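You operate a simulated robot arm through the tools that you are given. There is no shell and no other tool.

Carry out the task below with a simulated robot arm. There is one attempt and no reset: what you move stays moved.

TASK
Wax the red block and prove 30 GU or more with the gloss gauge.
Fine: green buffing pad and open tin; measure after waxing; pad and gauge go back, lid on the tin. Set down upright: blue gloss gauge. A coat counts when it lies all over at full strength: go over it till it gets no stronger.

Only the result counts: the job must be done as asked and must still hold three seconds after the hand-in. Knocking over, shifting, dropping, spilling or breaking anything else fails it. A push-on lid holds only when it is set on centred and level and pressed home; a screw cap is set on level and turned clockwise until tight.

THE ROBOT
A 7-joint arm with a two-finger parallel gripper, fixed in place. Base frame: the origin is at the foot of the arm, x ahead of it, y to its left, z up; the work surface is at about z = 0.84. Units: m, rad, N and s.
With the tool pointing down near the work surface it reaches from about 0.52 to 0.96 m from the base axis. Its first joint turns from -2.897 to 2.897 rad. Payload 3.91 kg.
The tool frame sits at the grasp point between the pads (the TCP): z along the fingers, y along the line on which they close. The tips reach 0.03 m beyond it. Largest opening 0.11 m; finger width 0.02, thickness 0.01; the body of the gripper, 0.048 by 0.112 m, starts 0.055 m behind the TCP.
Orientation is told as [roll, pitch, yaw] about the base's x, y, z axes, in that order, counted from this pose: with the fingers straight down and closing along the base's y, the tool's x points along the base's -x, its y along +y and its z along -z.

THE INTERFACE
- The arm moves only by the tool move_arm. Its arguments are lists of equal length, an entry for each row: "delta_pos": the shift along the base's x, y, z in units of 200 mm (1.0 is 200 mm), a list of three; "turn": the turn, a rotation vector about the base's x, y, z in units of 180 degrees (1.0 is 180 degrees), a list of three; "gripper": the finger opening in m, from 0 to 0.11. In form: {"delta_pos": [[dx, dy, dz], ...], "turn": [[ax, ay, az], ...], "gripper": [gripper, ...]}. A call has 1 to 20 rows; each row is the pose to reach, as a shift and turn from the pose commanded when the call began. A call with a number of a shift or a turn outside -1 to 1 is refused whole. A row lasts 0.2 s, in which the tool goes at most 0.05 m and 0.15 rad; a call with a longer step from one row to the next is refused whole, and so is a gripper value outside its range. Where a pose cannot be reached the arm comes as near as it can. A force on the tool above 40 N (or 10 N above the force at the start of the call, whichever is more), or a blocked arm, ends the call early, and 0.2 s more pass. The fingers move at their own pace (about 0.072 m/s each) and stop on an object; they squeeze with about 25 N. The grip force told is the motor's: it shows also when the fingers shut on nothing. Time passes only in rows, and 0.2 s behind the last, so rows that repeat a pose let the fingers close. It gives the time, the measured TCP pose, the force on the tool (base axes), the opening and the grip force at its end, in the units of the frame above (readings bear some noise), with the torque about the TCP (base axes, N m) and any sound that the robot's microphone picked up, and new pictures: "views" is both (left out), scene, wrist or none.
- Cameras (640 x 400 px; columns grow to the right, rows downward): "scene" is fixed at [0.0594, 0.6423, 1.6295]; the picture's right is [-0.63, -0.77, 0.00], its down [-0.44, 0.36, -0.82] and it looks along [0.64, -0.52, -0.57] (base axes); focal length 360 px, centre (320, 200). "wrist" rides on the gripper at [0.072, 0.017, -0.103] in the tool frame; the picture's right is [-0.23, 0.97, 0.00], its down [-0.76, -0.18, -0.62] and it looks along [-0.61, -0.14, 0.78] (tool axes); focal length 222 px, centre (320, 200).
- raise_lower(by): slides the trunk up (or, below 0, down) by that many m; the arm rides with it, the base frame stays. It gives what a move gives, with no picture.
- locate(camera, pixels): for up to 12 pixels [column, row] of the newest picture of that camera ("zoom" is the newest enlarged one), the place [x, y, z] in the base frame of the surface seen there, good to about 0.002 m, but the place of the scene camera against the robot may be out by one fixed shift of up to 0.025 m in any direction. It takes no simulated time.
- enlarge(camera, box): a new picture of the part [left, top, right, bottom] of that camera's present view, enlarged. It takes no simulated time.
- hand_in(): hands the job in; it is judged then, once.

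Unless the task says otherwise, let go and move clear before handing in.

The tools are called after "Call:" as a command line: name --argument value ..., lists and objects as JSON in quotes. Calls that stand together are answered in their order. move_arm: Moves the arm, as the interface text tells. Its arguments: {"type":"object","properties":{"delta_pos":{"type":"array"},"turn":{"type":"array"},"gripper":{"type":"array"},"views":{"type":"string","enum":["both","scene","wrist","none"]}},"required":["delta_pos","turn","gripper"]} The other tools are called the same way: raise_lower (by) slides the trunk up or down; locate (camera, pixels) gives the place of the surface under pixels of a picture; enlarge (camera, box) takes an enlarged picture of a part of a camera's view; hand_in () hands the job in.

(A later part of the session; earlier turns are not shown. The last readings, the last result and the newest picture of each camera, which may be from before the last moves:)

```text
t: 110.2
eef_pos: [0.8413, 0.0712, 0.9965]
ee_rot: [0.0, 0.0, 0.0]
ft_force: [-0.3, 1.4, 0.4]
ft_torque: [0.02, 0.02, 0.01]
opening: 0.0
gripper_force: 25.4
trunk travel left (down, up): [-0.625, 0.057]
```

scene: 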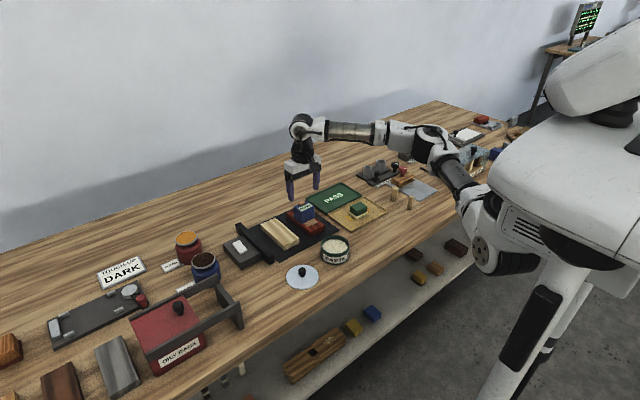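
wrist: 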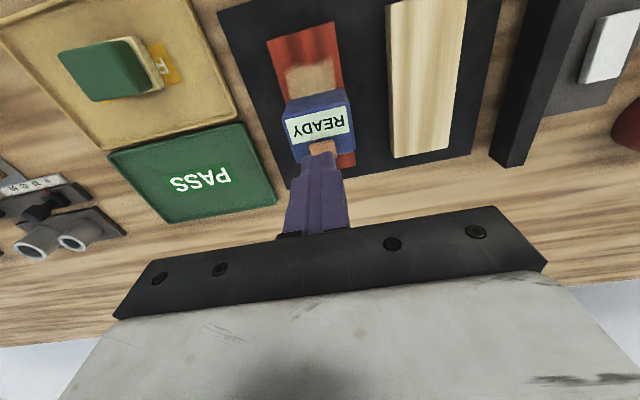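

That locate used the scene zoom by mistake; I'll enlarge the wrist view again and locate the button there.

Call:
enlarge --camera "wrist" --box '[265, 75, 375, 185]'

```text
3.64 times, centred on (320, 130) of wrist
```

zoom: 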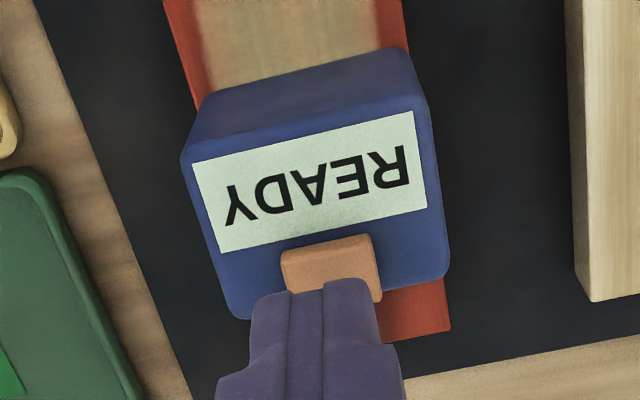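

Call:
locate --camera "zoom" --pixels '[[288, 260], [368, 245], [330, 265], [376, 285], [186, 160], [425, 100], [235, 305], [445, 270], [305, 185], [330, 275], [290, 275]]'

```text
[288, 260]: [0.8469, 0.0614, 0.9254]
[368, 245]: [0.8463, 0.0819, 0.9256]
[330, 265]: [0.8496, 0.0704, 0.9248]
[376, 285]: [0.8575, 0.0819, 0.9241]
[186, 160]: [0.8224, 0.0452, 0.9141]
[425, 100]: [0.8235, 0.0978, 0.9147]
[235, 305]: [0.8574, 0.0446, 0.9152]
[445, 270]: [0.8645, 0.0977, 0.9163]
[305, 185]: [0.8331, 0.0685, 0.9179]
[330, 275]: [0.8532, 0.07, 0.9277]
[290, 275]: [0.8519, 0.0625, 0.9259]
```

The button's centre is (0.8535, 0.0717) with its top at 0.926. I'll position the closed fingertips above it and come down to 2 mm above.

Call:
move_arm --delta_pos '[[0.0625, 0.0025, 0], [0.0625, 0.0025, -0.08], [0.0625, 0.0025, -0.14], [0.0625, 0.0025, -0.18], [0.0625, 0.0025, -0.195], [0.0625, 0.0025, -0.195]]' --turn '[[0, 0, 0], [0, 0, 0], [0, 0, 0], [0, 0, 0], [0, 0, 0], [0, 0, 0]]' --gripper '[0, 0, 0, 0, 0, 0]'

Call:
enlarge --camera "wrist" --box '[240, 80, 400, 220]'

Call:
enlarge --camera "scene" --box '[275, 175, 345, 235]'

```text
t: 111.6
eef_pos: [0.8534, 0.0714, 0.9587]
ee_rot: [0.001, 0.0, -0.001]
ft_force: [0.5, -0.5, -0.2]
ft_torque: [0.01, 0.03, -0.01]
opening: 0.0
gripper_force: 25.1
trunk travel left (down, up): [-0.625, 0.057]
```

scene: 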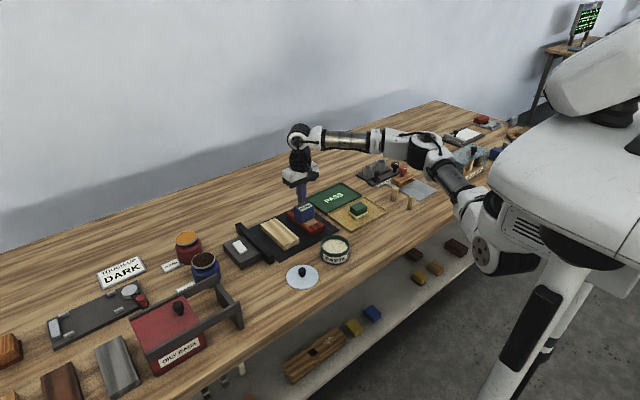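
wrist: 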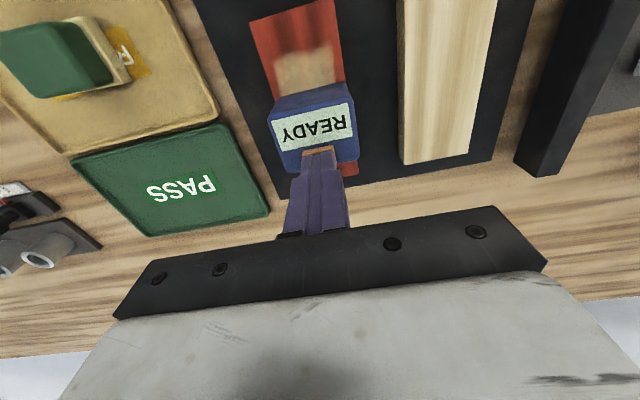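

```text
2.86 times, centred on (320, 150) of wrist
```

zoom: 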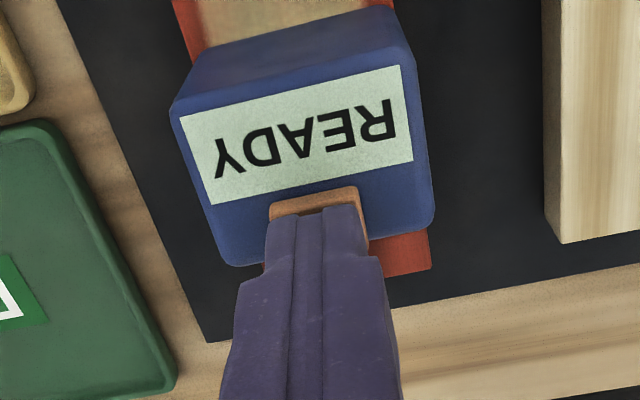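

```text
6.67 times, centred on (310, 205) of scene
```

zoom: 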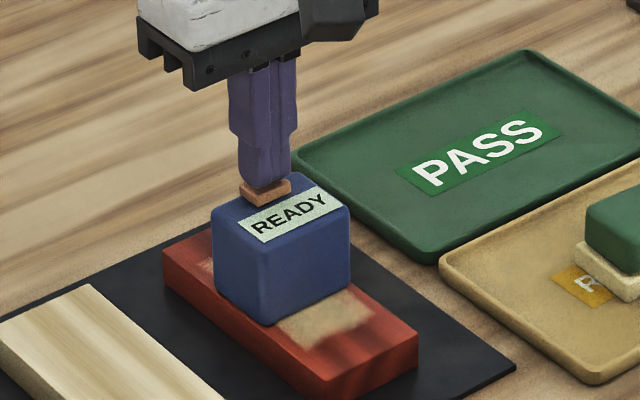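

The fingertips are centred on the button. I'll press down in small steps.

Call:
move_arm --delta_pos '[[0, 0, -0.005], [0, 0, -0.01], [0, 0, -0.015], [0, 0, -0.015]]' --turn '[[0, 0, 0], [0, 0, 0], [0, 0, 0], [0, 0, 0]]' --gripper '[0, 0, 0, 0]' --views "wrist"

```text
t: 112.6
eef_pos: [0.8532, 0.0701, 0.9563]
ee_rot: [0.0, -0.001, -0.002]
ft_force: [1.2, -0.4, -0.1]
ft_torque: [0.0, -0.01, 0.02]
opening: 0.0001
gripper_force: 24.7
trunk travel left (down, up): [-0.625, 0.057]
```

wrist: 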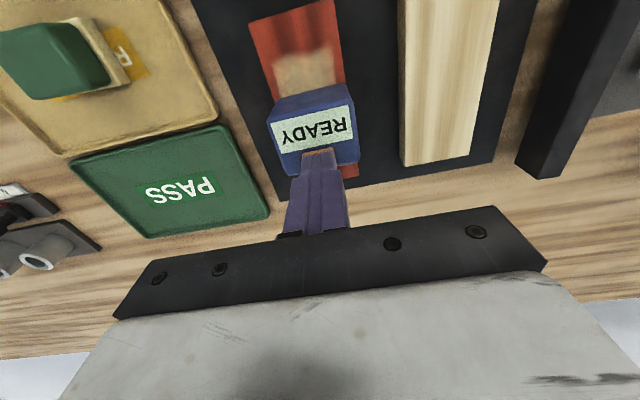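

Call:
move_arm --delta_pos '[[0, 0, -0.005], [0, 0, -0.01], [0, 0, -0.01]]' --turn '[[0, 0, 0], [0, 0, 0], [0, 0, 0]]' --gripper '[0, 0, 0]' --views "wrist"

Call:
enlarge --camera "wrist" --box '[260, 70, 370, 180]'

```text
t: 113.4
eef_pos: [0.8538, 0.0719, 0.9546]
ee_rot: [0.0, 0.001, -0.001]
ft_force: [-0.6, 1.3, 1.2]
ft_torque: [0.01, 0.03, 0.02]
opening: 0.0
gripper_force: 24.7
trunk travel left (down, up): [-0.625, 0.057]
```

wrist: 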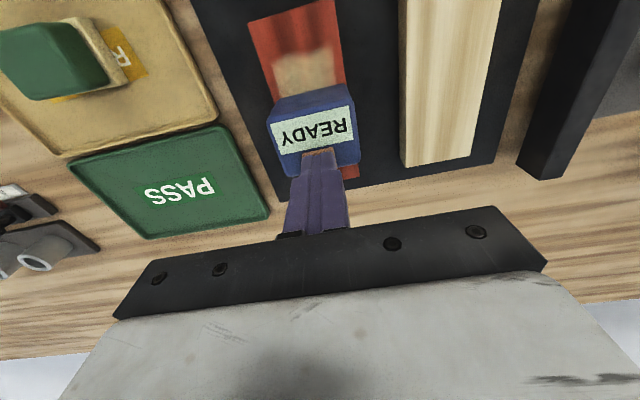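

```text
3.64 times, centred on (315, 125) of wrist
```

zoom: 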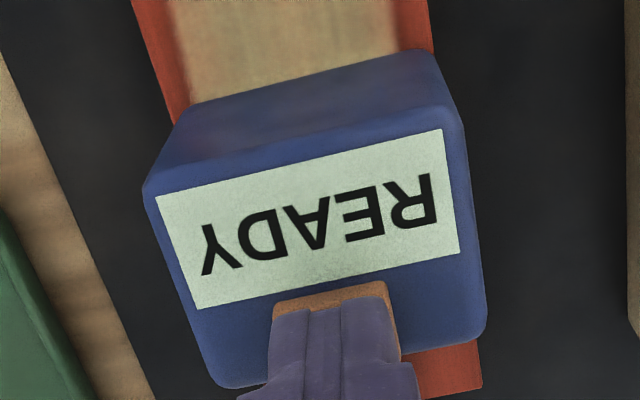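

Light touch (1.2 N). Pressing 1 mm further.

Call:
move_arm --delta_pos '[[0, 0, -0.005], [0, 0, -0.005]]' --turn '[[0, 0, 0], [0, 0, 0]]' --gripper '[0, 0]' --views "wrist"

Call:
enlarge --camera "wrist" --box '[260, 70, 370, 180]'

```text
t: 114.0
eef_pos: [0.8534, 0.0716, 0.9532]
ee_rot: [0.001, 0.0, -0.001]
ft_force: [0.8, 0.2, 1.3]
ft_torque: [0.0, -0.02, -0.03]
opening: 0.0
gripper_force: 25.0
trunk travel left (down, up): [-0.625, 0.057]
heard: click
```

wrist: 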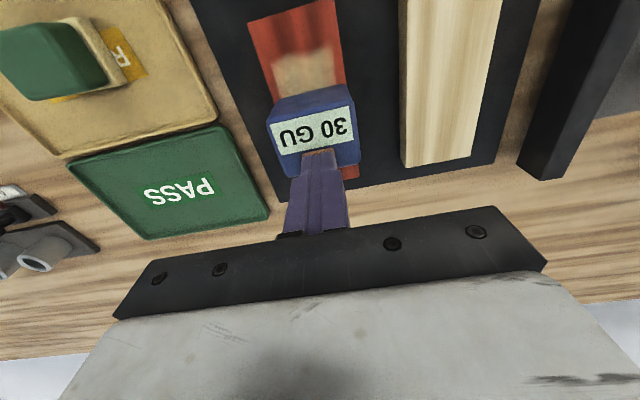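

```text
3.64 times, centred on (315, 125) of wrist
```

zoom: 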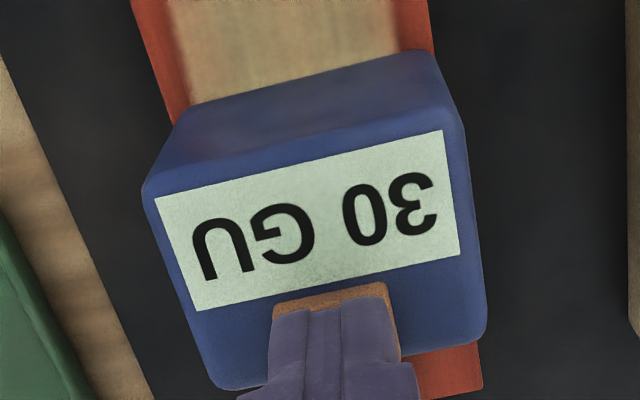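

A click was heard and the display reads "30 GU" (upside-down in the wrist zoom). I'll lift off, open, and take another look before regrasping the gauge.

Call:
move_arm --delta_pos '[[0, 0, 0.03], [0, 0, 0.1], [0, 0, 0.225], [-0.0625, -0.0025, 0.225], [-0.0625, -0.0025, 0.225], [-0.0625, -0.0025, 0.225], [-0.0625, -0.0025, 0.225]]' --turn '[[0, 0, 0], [0, 0, 0], [0, 0, 0], [0, 0, 0], [0, 0, 0], [0, 0, 0], [0, 0, 0]]' --gripper '[0, 0, 0, 0.03, 0.06, 0.09, 0.09]'

Call:
enlarge --camera "wrist" --box '[250, 10, 390, 180]'

```text
t: 115.6
eef_pos: [0.8403, 0.0721, 0.9964]
ee_rot: [-0.001, 0.0, -0.001]
ft_force: [0.6, -0.1, -0.1]
ft_torque: [0.02, 0.02, 0.01]
opening: 0.0899
gripper_force: 0.0
trunk travel left (down, up): [-0.625, 0.057]
```

scene: 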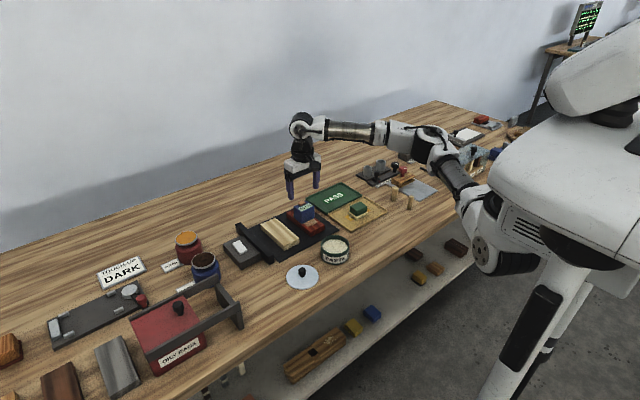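
wrist: 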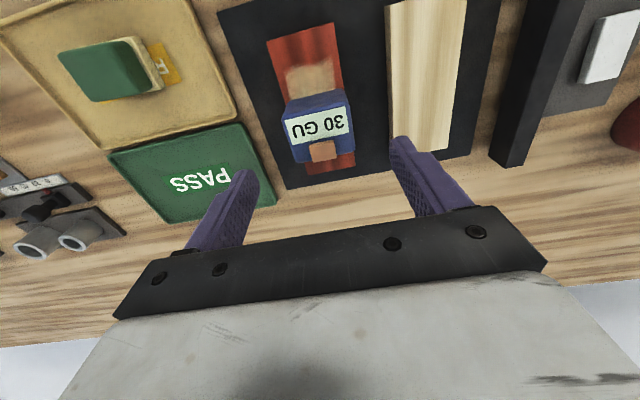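

```text
2.35 times, centred on (320, 95) of wrist
```

zoom: 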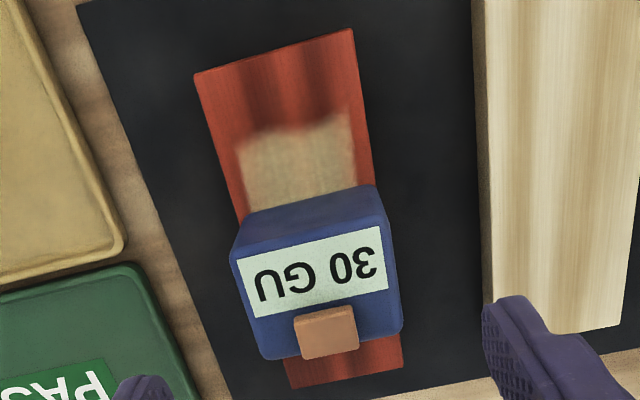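

Call:
locate --camera "zoom" --pixels '[[275, 55], [240, 150], [295, 130], [345, 115], [215, 120], [365, 130], [240, 170], [355, 150], [232, 185], [372, 170]]'

```text
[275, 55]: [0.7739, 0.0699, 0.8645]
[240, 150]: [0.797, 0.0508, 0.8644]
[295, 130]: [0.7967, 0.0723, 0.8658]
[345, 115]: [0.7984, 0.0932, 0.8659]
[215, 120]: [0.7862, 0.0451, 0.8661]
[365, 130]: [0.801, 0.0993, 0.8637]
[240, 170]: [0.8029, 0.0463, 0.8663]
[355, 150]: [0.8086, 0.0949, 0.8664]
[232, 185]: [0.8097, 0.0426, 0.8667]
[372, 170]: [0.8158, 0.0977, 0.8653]
```

The reading "30 GU" stays on the display. Now I'll regrasp the gauge, lowering with open fingers at the same height as before.

Call:
move_arm --delta_pos '[[0, 0, -0.12], [0, 0, -0.25], [0, 0, -0.37], [0, 0, -0.44], [0, 0, -0.465], [0, 0, -0.465], [0, 0, -0.465], [0, 0, -0.465], [0, 0, -0.465], [0, 0, -0.465], [0, 0, -0.465]]' --turn '[[0, 0, 0], [0, 0, 0], [0, 0, 0], [0, 0, 0], [0, 0, 0], [0, 0, 0], [0, 0, 0], [0, 0, 0], [0, 0, 0], [0, 0, 0], [0, 0, 0]]' --gripper '[0.09, 0.09, 0.09, 0.09, 0.09, 0.075, 0.065, 0.04, 0, 0, 0]'

Call:
enlarge --camera "scene" --box '[265, 175, 355, 245]'

```text
t: 118.0
eef_pos: [0.8415, 0.0708, 0.905]
ee_rot: [-0.001, -0.002, 0.001]
ft_force: [-1.2, 0.5, 0.0]
ft_torque: [-0.05, -0.02, -0.01]
opening: 0.0574
gripper_force: 25.0
trunk travel left (down, up): [-0.625, 0.057]
```

scene: 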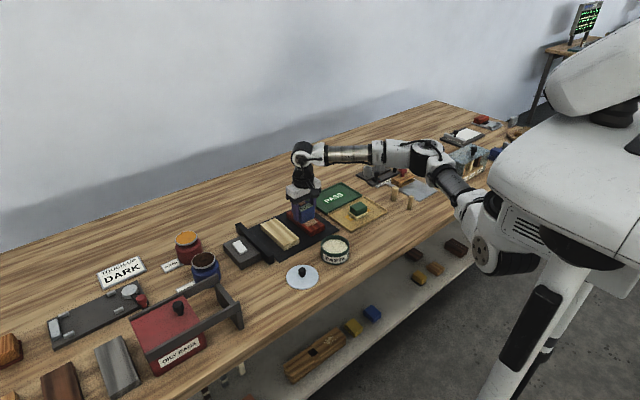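
wrist: 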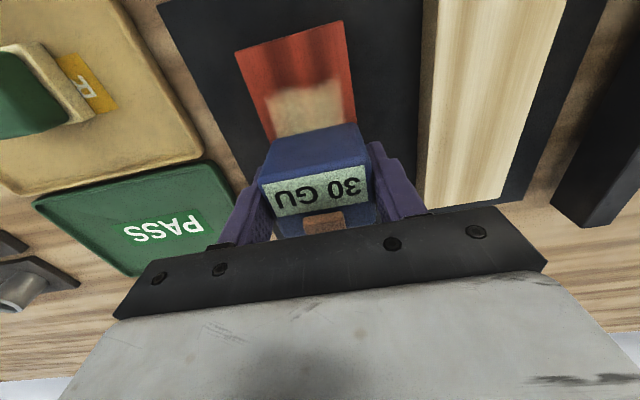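

```text
5.71 times, centred on (310, 210) of scene
```

zoom: 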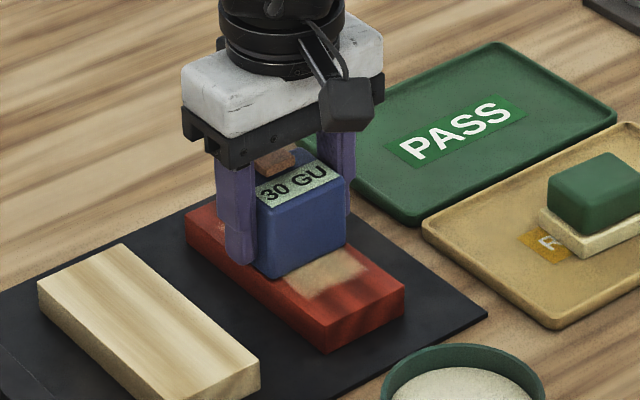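

The gauge is gripped (0.0574). Lifting slowly and carrying it back to its home at (0.630, -0.0557).

Call:
move_arm --delta_pos '[[0, 0, 0.005], [0, 0, 0.015], [0, 0, 0.04], [0, 0, 0.08], [0, 0, 0.13], [0, 0, 0.18], [0, 0, 0.23], [0, 0, 0.27], [-0.02, -0.012, 0.285], [-0.06, -0.036, 0.285], [-0.11, -0.066, 0.285], [-0.16, -0.096, 0.285], [-0.21, -0.126, 0.285], [-0.26, -0.156, 0.285], [-0.31, -0.186, 0.285], [-0.36, -0.2165, 0.285], [-0.41, -0.2465, 0.285], [-0.46, -0.2765, 0.285], [-0.51, -0.3065, 0.285], [-0.53, -0.3185, 0.285]]' --turn '[[0, 0, 0], [0, 0, 0], [0, 0, 0], [0, 0, 0], [0, 0, 0], [0, 0, 0], [0, 0, 0], [0, 0, 0], [0, 0, 0], [0, 0, 0], [0, 0, 0], [0, 0, 0], [0, 0, 0], [0, 0, 0], [0, 0, 0], [0, 0, 0], [0, 0, 0], [0, 0, 0], [0, 0, 0], [0, 0, 0]]' --gripper '[0, 0, 0, 0, 0, 0, 0, 0, 0, 0, 0, 0, 0, 0, 0, 0, 0, 0, 0, 0]'

Call:
enlarge --camera "scene" --box '[280, 195, 344, 245]'

```text
t: 122.2
eef_pos: [0.7351, 0.007, 0.9613]
ee_rot: [0.002, 0.001, 0.002]
ft_force: [0.2, -0.8, -2.9]
ft_torque: [0.0, 0.0, 0.02]
opening: 0.0578
gripper_force: 25.1
trunk travel left (down, up): [-0.625, 0.057]
```

scene: 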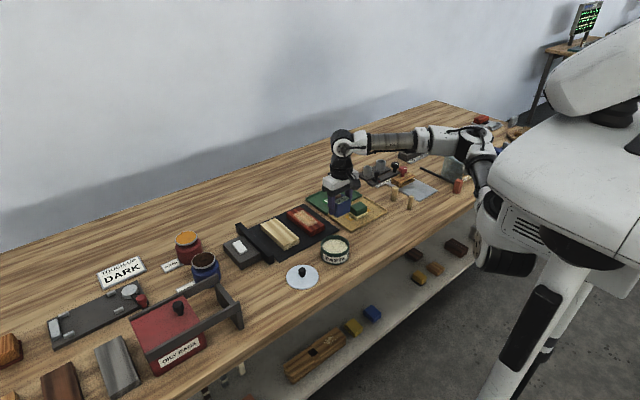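
wrist: 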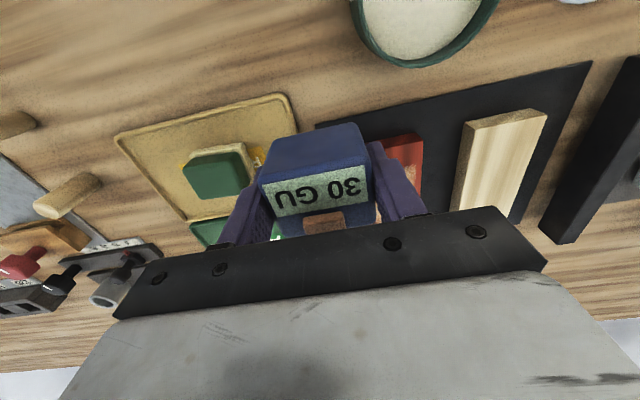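

```text
8.00 times, centred on (312, 220) of scene
```

zoom: 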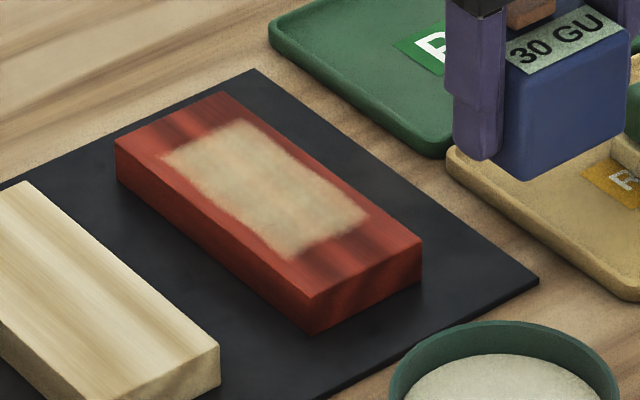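

The coat is intact. Continuing to the gauge's home position.

Call:
move_arm --delta_pos '[[-0.03, -0.018, 0], [-0.08, -0.048, 0], [-0.13, -0.078, 0], [-0.18, -0.108, 0], [-0.23, -0.138, 0], [-0.28, -0.168, 0], [-0.33, -0.198, 0], [-0.38, -0.229, 0], [-0.43, -0.259, 0], [-0.48, -0.289, 0], [-0.51, -0.307, 0], [-0.525, -0.316, 0], [-0.525, -0.316, 0]]' --turn '[[0, 0, 0], [0, 0, 0], [0, 0, 0], [0, 0, 0], [0, 0, 0], [0, 0, 0], [0, 0, 0], [0, 0, 0], [0, 0, 0], [0, 0, 0], [0, 0, 0], [0, 0, 0], [0, 0, 0]]' --gripper '[0, 0, 0, 0, 0, 0, 0, 0, 0, 0, 0, 0, 0]' --views "none"

Call:
move_arm --delta_pos '[[0, 0, -0.05], [0, 0, -0.11], [0, 0, -0.17], [0, 0, -0.23], [0, 0, -0.29], [0, 0, -0.34], [0, 0, -0.375], [0, 0, -0.395], [0, 0, -0.405], [0, 0, -0.41], [0, 0, -0.41]]' --turn '[[0, 0, 0], [0, 0, 0], [0, 0, 0], [0, 0, 0], [0, 0, 0], [0, 0, 0], [0, 0, 0], [0, 0, 0], [0, 0, 0], [0, 0, 0], [0, 0, 0]]' --gripper '[0, 0, 0, 0, 0, 0, 0, 0, 0, 0, 0]'

Call:
enlarge --camera "scene" --box '[340, 195, 410, 255]'

```text
t: 125.0
eef_pos: [0.6301, -0.0556, 0.9617]
ee_rot: [-0.001, -0.001, -0.001]
ft_force: [0.5, 0.1, -2.1]
ft_torque: [-0.03, 0.01, 0.01]
opening: 0.0577
gripper_force: 25.3
trunk travel left (down, up): [-0.625, 0.057]
```

```text
t: 127.4
eef_pos: [0.6304, -0.0564, 0.8803]
ee_rot: [-0.001, -0.001, 0.0]
ft_force: [-0.1, -0.3, -3.2]
ft_torque: [-0.02, 0.02, 0.01]
opening: 0.0577
gripper_force: 25.3
trunk travel left (down, up): [-0.625, 0.057]
```

scene: 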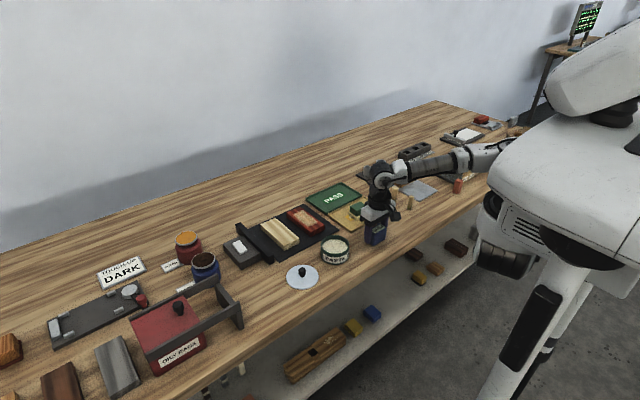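
wrist: 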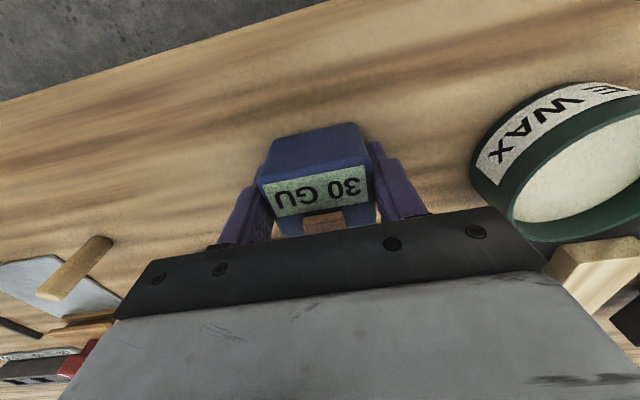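

```text
6.67 times, centred on (375, 225) of scene
```

zoom: 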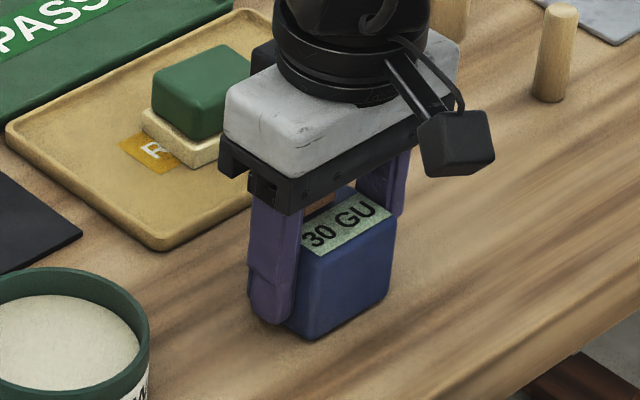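

cmd z is 0.879 and the gauge hangs about 1–2 mm over the bench with no contact yet. Lowering in small steps until it touches.

Call:
move_arm --delta_pos '[[0, 0, -0.004], [0, 0, -0.006], [0, 0, -0.006]]' --turn '[[0, 0, 0], [0, 0, 0], [0, 0, 0]]' --gripper '[0, 0, 0]' --views "none"

Call:
move_arm --delta_pos '[[0, 0, -0.002], [0, 0, -0.003], [0, 0, -0.003]]' --turn '[[0, 0, 0], [0, 0, 0], [0, 0, 0]]' --gripper '[0, 0, 0]' --views "none"

```text
t: 128.2
eef_pos: [0.6308, -0.0545, 0.8784]
ee_rot: [0.0, -0.001, 0.001]
ft_force: [0.3, 1.2, -1.5]
ft_torque: [0.0, -0.01, -0.04]
opening: 0.0577
gripper_force: 24.7
trunk travel left (down, up): [-0.625, 0.057]
```

```text
t: 129.0
eef_pos: [0.6295, -0.0555, 0.8789]
ee_rot: [0.0, 0.0, 0.0]
ft_force: [2.2, 1.0, 4.1]
ft_torque: [-0.04, 0.07, 0.03]
opening: 0.0577
gripper_force: 24.6
trunk travel left (down, up): [-0.625, 0.057]
```

Contact at about 6 N. Releasing the gauge and rising.

Call:
move_arm --delta_pos '[[0, 0, 0.002], [0, 0, 0.002], [0, 0, 0.002], [0, 0, 0.002], [0, 0, 0.002], [0, 0, 0.05], [0, 0, 0.15], [0, 0, 0.3], [0, 0, 0.5], [0, 0, 0.6], [0, 0, 0.6]]' --turn '[[0, 0, 0], [0, 0, 0], [0, 0, 0], [0, 0, 0], [0, 0, 0], [0, 0, 0], [0, 0, 0], [0, 0, 0], [0, 0, 0], [0, 0, 0], [0, 0, 0]]' --gripper '[0.05, 0.062, 0.075, 0.09, 0.09, 0.09, 0.09, 0.09, 0.09, 0.09, 0.09]'

Call:
enlarge --camera "scene" --box '[340, 195, 410, 255]'

Call:
enlarge --camera "wrist" --box '[240, 60, 400, 220]'

```text
t: 131.4
eef_pos: [0.6311, -0.0575, 0.9993]
ee_rot: [-0.001, -0.003, 0.001]
ft_force: [0.4, 0.3, 1.6]
ft_torque: [0.01, -0.02, -0.03]
opening: 0.0901
gripper_force: 0.1
trunk travel left (down, up): [-0.625, 0.057]
```

scene: 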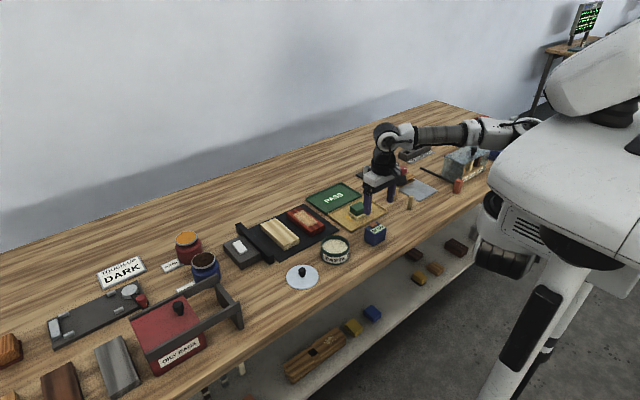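
wrist: 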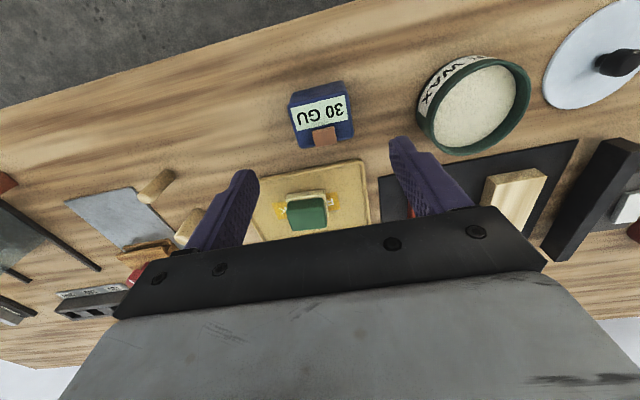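

```text
6.67 times, centred on (375, 225) of scene
```

zoom: 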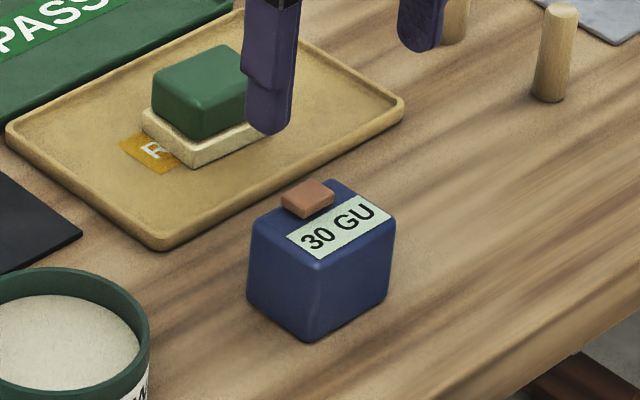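

```text
2.50 times, centred on (320, 140) of wrist
```

zoom: 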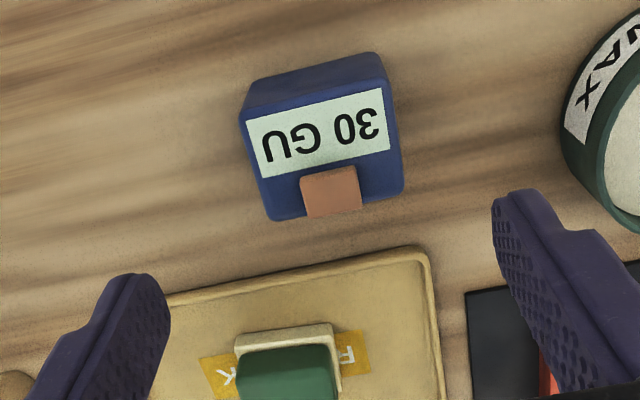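

The gauge is back at home, upright, still showing 30 GU. Next I'll go look at the lid closely (around (0.652, 0.222)).

Call:
move_arm --delta_pos '[[-0.02, 0.2, 0], [-0.04, 0.4, 0], [-0.06, 0.6, 0], [-0.08, 0.8, 0], [-0.1, 1.0, 0]]' --turn '[[0, 0, 0], [0, 0, 0], [0, 0, 0], [0, 0, 0], [0, 0, 0]]' --gripper '[0.09, 0.09, 0.09, 0.09, 0.09]' --views "none"

Call:
move_arm --delta_pos '[[0, 0.15, 0], [0, 0.3, -0.05], [0, 0.43, -0.08], [0, 0.43, -0.08]]' --turn '[[0, 0, 0], [0, 0, 0], [0, 0, 0], [0, 0, 0]]' --gripper '[0.09, 0.09, 0.09, 0.09]'

Call:
enlarge --camera "wrist" --box '[240, 60, 400, 220]'

Call:
enlarge --camera "scene" --box '[270, 225, 370, 300]'

```text
t: 132.6
eef_pos: [0.6097, 0.1443, 0.9979]
ee_rot: [0.0, 0.001, -0.001]
ft_force: [-0.6, 0.5, -0.9]
ft_torque: [0.01, -0.01, 0.01]
opening: 0.0902
gripper_force: 0.1
trunk travel left (down, up): [-0.625, 0.057]
```

```text
t: 133.6
eef_pos: [0.6105, 0.2302, 0.9823]
ee_rot: [0.0, -0.002, -0.002]
ft_force: [-0.5, 0.6, -0.1]
ft_torque: [0.06, -0.01, -0.02]
opening: 0.09
gripper_force: 0.0
trunk travel left (down, up): [-0.625, 0.057]
```

scene: 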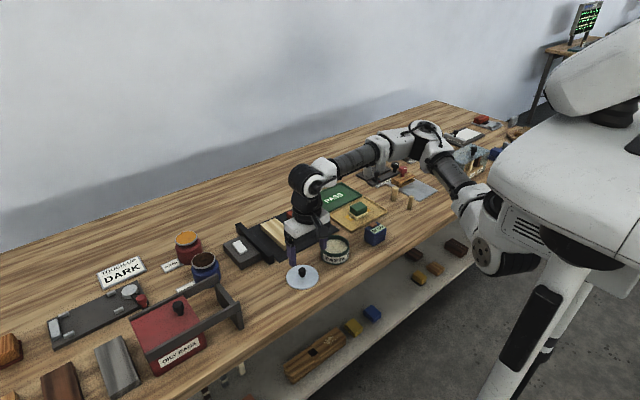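
wrist: 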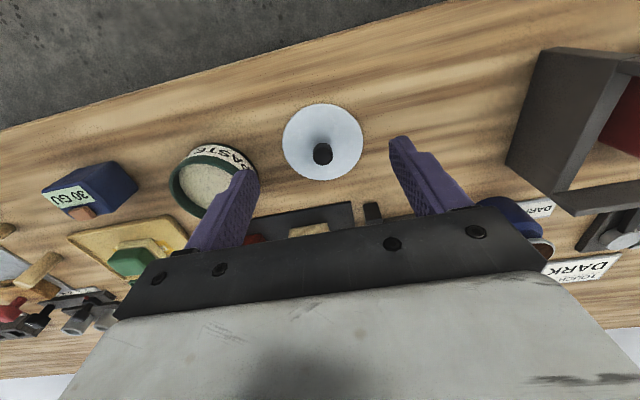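

```text
2.50 times, centred on (320, 140) of wrist
```

zoom: 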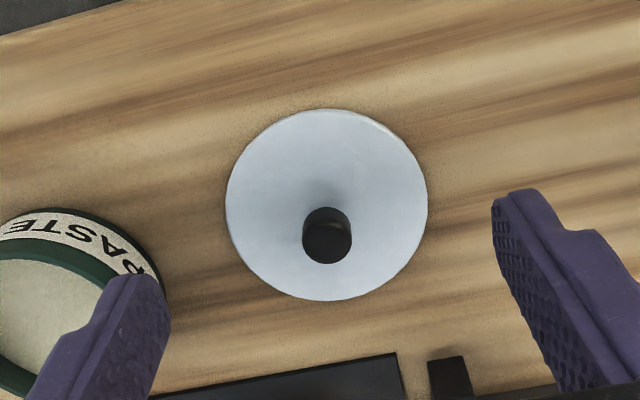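

```text
5.33 times, centred on (320, 262) of scene
```

zoom: 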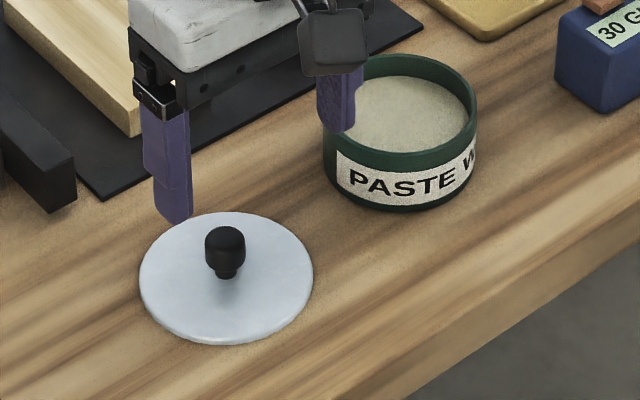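

Call:
enlarge --camera "wrist" --box '[280, 95, 370, 185]'

```text
4.44 times, centred on (325, 140) of wrist
```

zoom: 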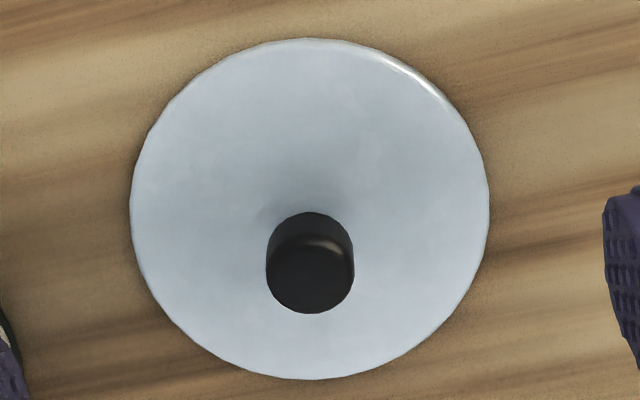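

Call:
locate --camera "zoom" --pixels '[[134, 210], [485, 210], [310, 42], [312, 376], [200, 80], [440, 100], [180, 330], [440, 320], [310, 275], [270, 270], [352, 268], [312, 308]]'

```text
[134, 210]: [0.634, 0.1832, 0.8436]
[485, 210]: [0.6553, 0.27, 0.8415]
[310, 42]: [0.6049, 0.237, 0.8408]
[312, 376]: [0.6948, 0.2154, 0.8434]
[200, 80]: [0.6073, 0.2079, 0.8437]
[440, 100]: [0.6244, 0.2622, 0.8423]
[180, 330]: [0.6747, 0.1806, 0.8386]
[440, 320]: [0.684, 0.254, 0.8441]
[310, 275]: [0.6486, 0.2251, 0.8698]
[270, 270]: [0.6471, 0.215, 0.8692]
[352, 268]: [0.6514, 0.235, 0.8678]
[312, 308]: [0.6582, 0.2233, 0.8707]
```

The lid's centre is about (0.6497, 0.2253), radius 0.045, with a 0.02-wide knob on top at z 0.870. Before grasping it, I'll take an equally clean view of the tin to get its exact centre.

Call:
move_arm --delta_pos '[[0, -0.2, 0], [0, -0.4, 0], [0.0, -0.65, 0], [0.0, -0.65, 0]]' --turn '[[0, 0, 0], [0, 0, 0], [0, 0, 0], [0, 0, 0]]' --gripper '[0.09, 0.09, 0.09, 0.09]' --views "wrist"

Call:
enlarge --camera "wrist" --box '[270, 85, 380, 195]'

```text
t: 134.6
eef_pos: [0.6114, 0.0992, 0.9853]
ee_rot: [0.0, 0.0, 0.001]
ft_force: [0.7, -1.0, 1.7]
ft_torque: [0.0, -0.02, 0.01]
opening: 0.0899
gripper_force: 0.0
trunk travel left (down, up): [-0.625, 0.057]
```

wrist: 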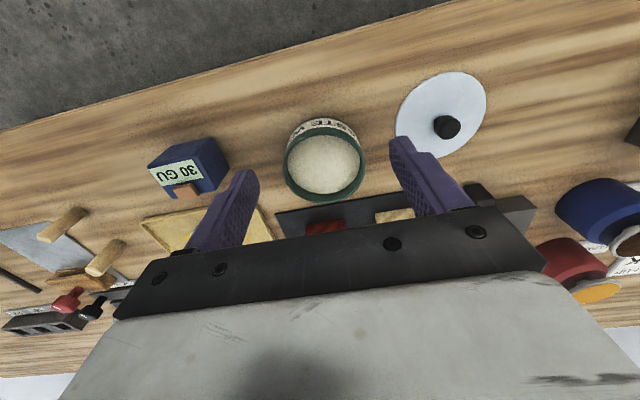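

```text
3.64 times, centred on (325, 140) of wrist
```

zoom: 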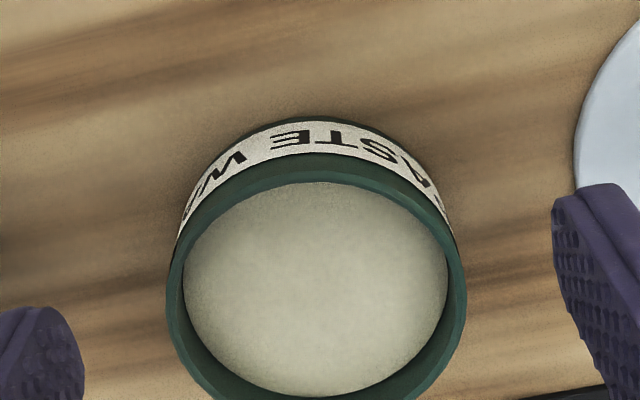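

Call:
locate --camera "zoom" --pixels '[[176, 300], [456, 290], [318, 176], [224, 212], [410, 207], [205, 368], [435, 365], [190, 250], [445, 245], [270, 185], [370, 188], [316, 300]]'

Call:
enlarge --camera "wrist" --box '[275, 110, 375, 210]'

```text
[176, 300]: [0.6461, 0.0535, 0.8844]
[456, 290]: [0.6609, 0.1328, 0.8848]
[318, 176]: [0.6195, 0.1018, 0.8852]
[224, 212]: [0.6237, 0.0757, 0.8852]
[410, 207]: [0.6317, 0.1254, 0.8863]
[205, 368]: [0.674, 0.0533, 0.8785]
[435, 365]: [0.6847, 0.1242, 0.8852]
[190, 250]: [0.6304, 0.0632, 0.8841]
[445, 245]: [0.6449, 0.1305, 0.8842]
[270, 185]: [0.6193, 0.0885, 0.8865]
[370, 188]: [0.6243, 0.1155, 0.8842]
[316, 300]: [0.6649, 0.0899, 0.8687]
```

```text
4.00 times, centred on (325, 160) of wrist
```

zoom: 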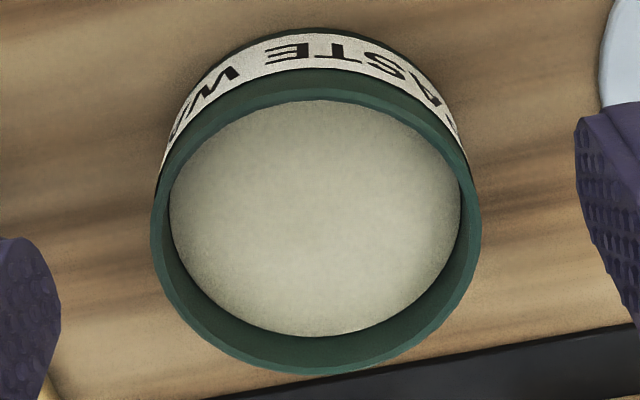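

Call:
locate --camera "zoom" --pixels '[[300, 369], [350, 366], [250, 358], [400, 348], [210, 335], [440, 318], [157, 230], [475, 220], [320, 80], [230, 112], [405, 100], [180, 300]]'

```text
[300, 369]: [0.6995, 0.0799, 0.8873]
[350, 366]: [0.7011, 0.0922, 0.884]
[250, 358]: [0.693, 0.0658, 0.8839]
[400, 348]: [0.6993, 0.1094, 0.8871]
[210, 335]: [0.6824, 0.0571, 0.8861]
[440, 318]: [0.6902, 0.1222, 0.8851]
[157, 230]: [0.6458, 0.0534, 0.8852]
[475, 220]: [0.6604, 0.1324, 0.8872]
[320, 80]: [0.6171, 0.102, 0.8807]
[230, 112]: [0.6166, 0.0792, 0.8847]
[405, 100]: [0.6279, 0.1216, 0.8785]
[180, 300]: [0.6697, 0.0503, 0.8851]
```

The tin's rim circle fits a centre near (0.660, 0.0926). Now I'll go over the lid's knob with the fingers at 0.05 opening.

Call:
move_arm --delta_pos '[[0.05, 0.15, 0], [0.1, 0.32, 0], [0.15, 0.48, 0], [0.1985, 0.625, -0.05], [0.1985, 0.625, -0.2], [0.1985, 0.625, -0.306], [0.1985, 0.625, -0.306]]' --turn '[[0, 0, 0], [0, 0, 0], [0, 0, 0], [0, 0, 0], [0, 0, 0], [0, 0, 0], [0, 0, 0]]' --gripper '[0.07, 0.05, 0.05, 0.05, 0.05, 0.05, 0.05]'

Call:
enlarge --camera "wrist" --box '[250, 80, 400, 220]'

Call:
enlarge --camera "scene" --box '[270, 225, 350, 300]'

```text
t: 136.2
eef_pos: [0.6507, 0.2247, 0.921]
ee_rot: [0.001, 0.001, 0.0]
ft_force: [0.2, 0.4, 0.6]
ft_torque: [-0.01, 0.0, -0.01]
opening: 0.0502
gripper_force: 0.0
trunk travel left (down, up): [-0.625, 0.057]
```

scene: 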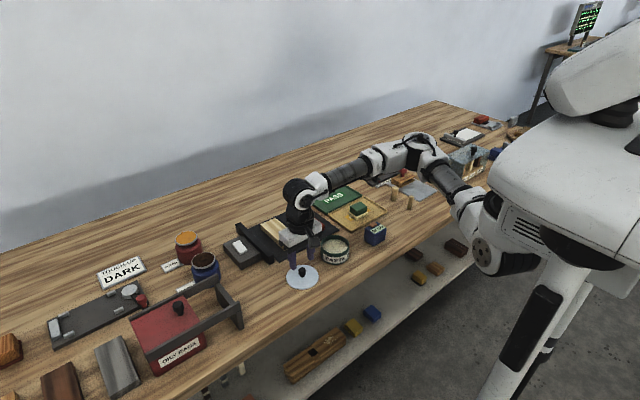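
wrist: 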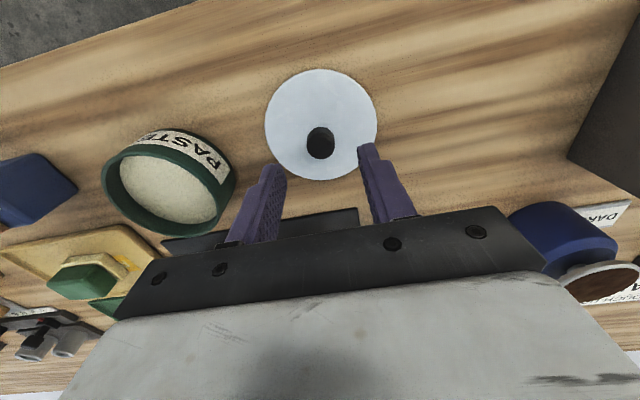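

```text
2.86 times, centred on (325, 150) of wrist
```

zoom: 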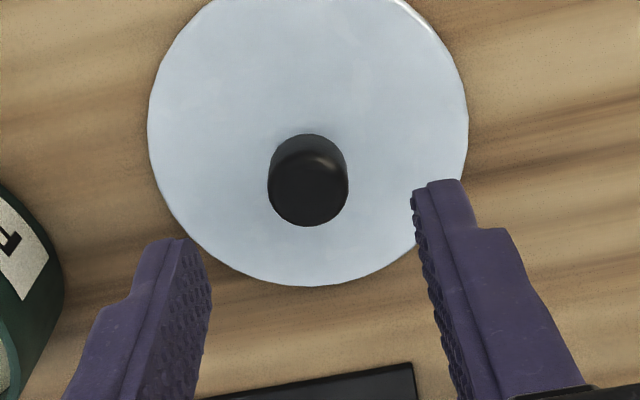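

```text
5.33 times, centred on (310, 262) of scene
```

zoom: 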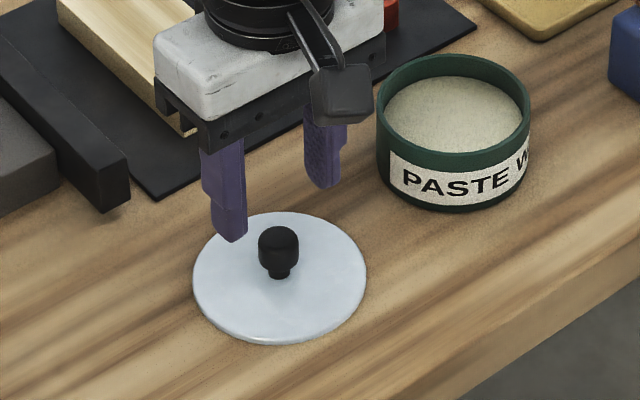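

Call:
enlarge --camera "wrist" --box '[255, 60, 385, 190]'

Call:
locate --camera "zoom" --pixels '[[290, 416], [50, 200], [595, 220], [340, 45], [60, 300], [330, 390], [285, 385], [362, 385], [322, 440]]'

```text
3.08 times, centred on (320, 125) of wrist
```

zoom: 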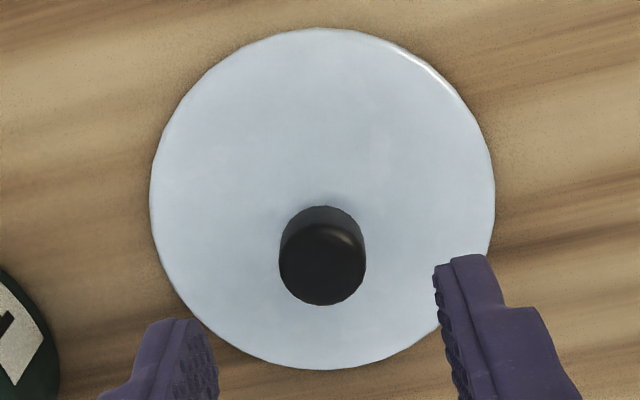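

```text
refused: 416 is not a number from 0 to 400
```

Call:
locate --camera "zoom" --pixels '[[153, 200], [492, 200], [320, 32], [320, 366], [205, 85], [440, 85], [210, 325], [430, 325], [322, 262], [282, 258], [362, 258], [322, 300]]'

```text
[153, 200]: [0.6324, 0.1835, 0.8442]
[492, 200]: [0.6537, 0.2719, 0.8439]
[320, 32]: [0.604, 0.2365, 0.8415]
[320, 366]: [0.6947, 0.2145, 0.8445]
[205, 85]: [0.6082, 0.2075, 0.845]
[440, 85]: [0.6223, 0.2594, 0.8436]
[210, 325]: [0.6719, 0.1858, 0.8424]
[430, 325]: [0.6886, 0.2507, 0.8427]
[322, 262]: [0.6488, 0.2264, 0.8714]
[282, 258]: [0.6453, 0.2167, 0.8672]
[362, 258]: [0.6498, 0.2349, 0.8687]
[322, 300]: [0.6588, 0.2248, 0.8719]
```

The knob (0.649, 0.2258) is nicely between the fingers. Descending to z 0.878 and closing on it.

Call:
move_arm --delta_pos '[[-0.002, 0.0015, -0.08], [-0.002, 0.0015, -0.15], [-0.002, 0.0015, -0.2], [-0.002, 0.0015, -0.21], [-0.002, 0.0015, -0.21], [-0.002, 0.0015, -0.21], [-0.002, 0.0015, -0.21], [-0.002, 0.0015, -0.21], [-0.002, 0.0015, -0.21]]' --turn '[[0, 0, 0], [0, 0, 0], [0, 0, 0], [0, 0, 0], [0, 0, 0], [0, 0, 0], [0, 0, 0], [0, 0, 0], [0, 0, 0]]' --gripper '[0.05, 0.05, 0.05, 0.05, 0.035, 0.02, 0, 0, 0]'

Call:
enlarge --camera "wrist" --box '[240, 80, 400, 220]'

Call:
enlarge --camera "scene" --box '[270, 225, 350, 300]'

```text
t: 138.2
eef_pos: [0.6506, 0.225, 0.878]
ee_rot: [0.0, 0.0, 0.0]
ft_force: [-0.2, 0.0, -0.4]
ft_torque: [0.0, 0.01, -0.02]
opening: 0.0207
gripper_force: 25.3
trunk travel left (down, up): [-0.625, 0.057]
```

scene: 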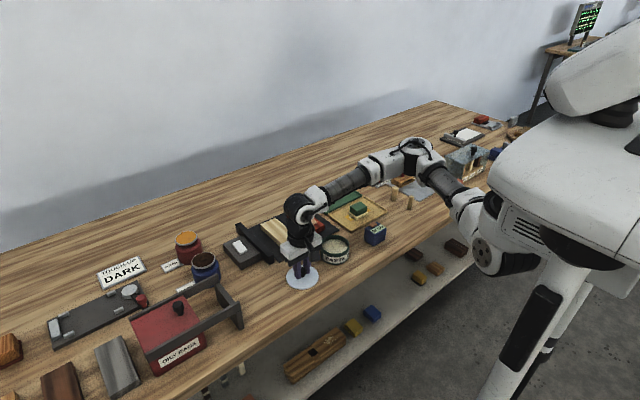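
wrist: 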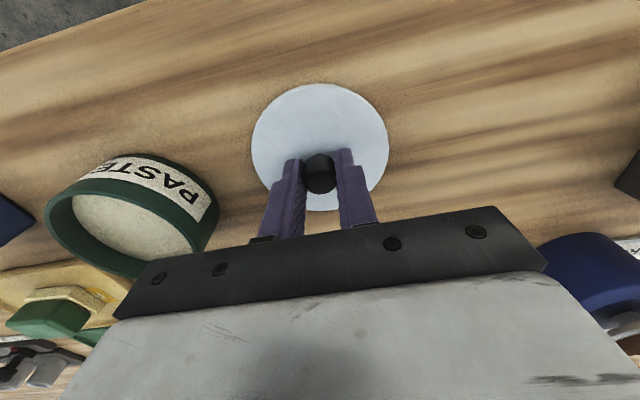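

```text
2.86 times, centred on (320, 150) of wrist
```

zoom: 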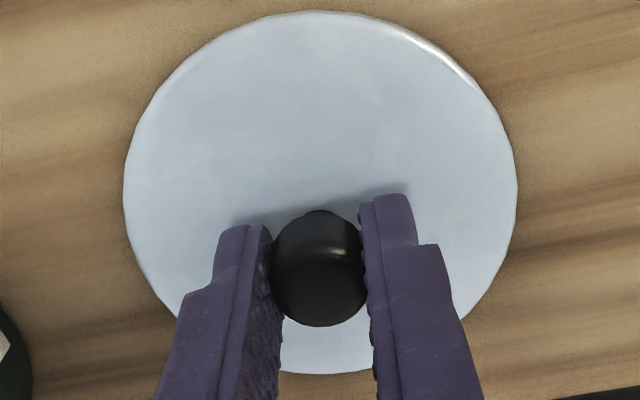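

```text
5.33 times, centred on (310, 262) of scene
```

zoom: 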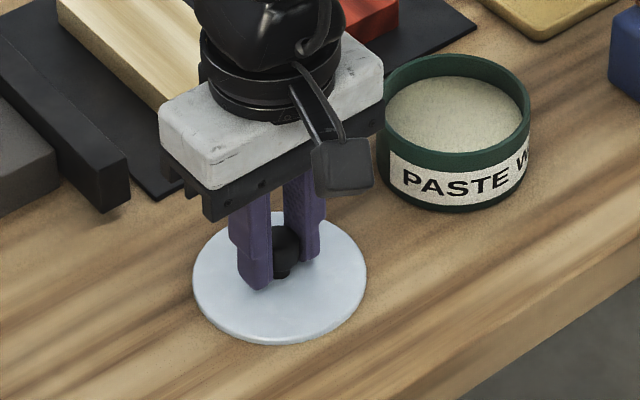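

The knob is gripped (0.0207). Lifting slowly and checking that the lid comes up level.

Call:
move_arm --delta_pos '[[0, 0, 0.005], [0, 0, 0.01], [0, 0, 0.02], [0, 0, 0.04], [0, 0, 0.07], [0, 0, 0.1], [0, 0, 0.1]]' --turn '[[0, 0, 0], [0, 0, 0], [0, 0, 0], [0, 0, 0], [0, 0, 0], [0, 0, 0], [0, 0, 0]]' --gripper '[0, 0, 0, 0, 0, 0, 0]'

Call:
enlarge --camera "scene" --box '[270, 225, 350, 300]'

Call:
enlarge --camera "wrist" --box '[230, 60, 410, 220]'

```text
t: 139.8
eef_pos: [0.6494, 0.2267, 0.8982]
ee_rot: [0.0, 0.001, 0.0]
ft_force: [0.1, 0.1, -0.7]
ft_torque: [-0.01, -0.02, -0.03]
opening: 0.0203
gripper_force: 24.7
trunk travel left (down, up): [-0.625, 0.057]
```

scene: 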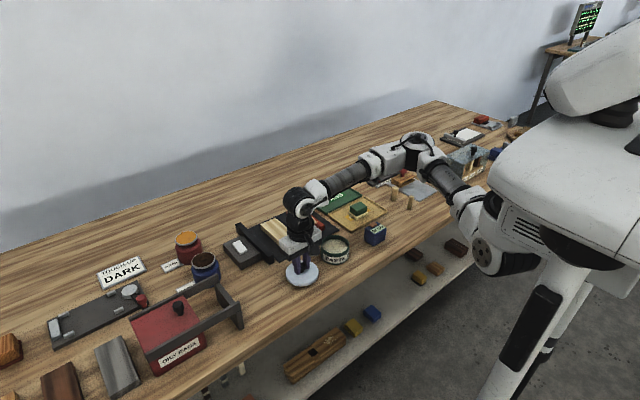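
wrist: 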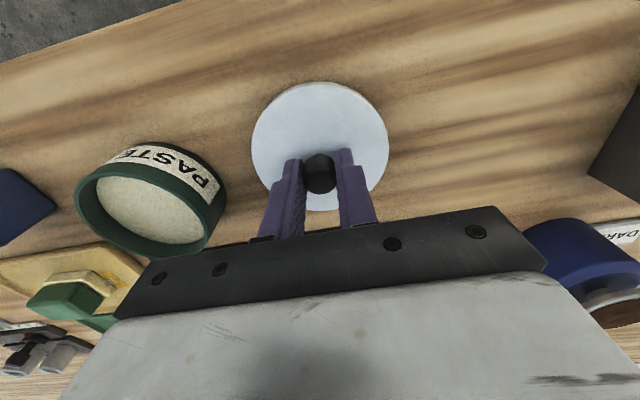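

```text
5.33 times, centred on (310, 262) of scene
```

zoom: 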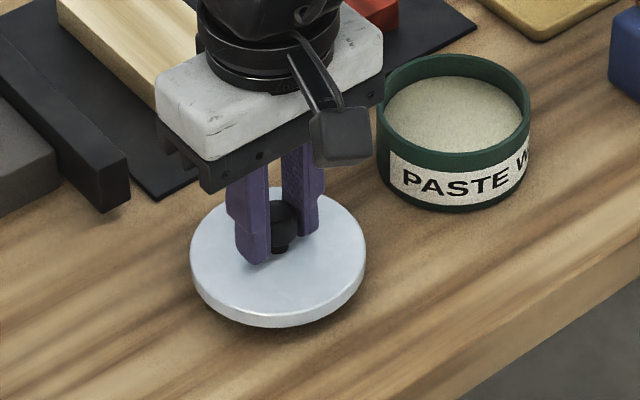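

```text
2.50 times, centred on (320, 140) of wrist
```

zoom: 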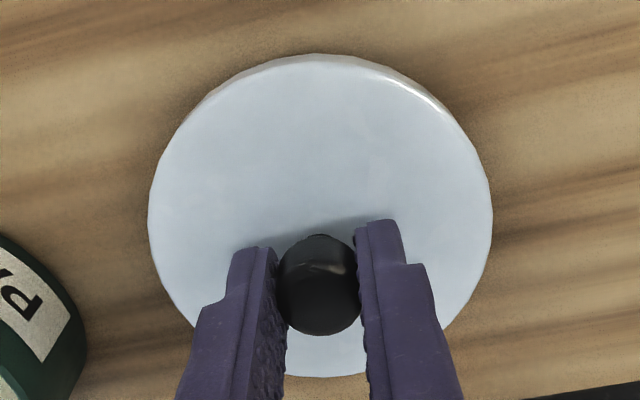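

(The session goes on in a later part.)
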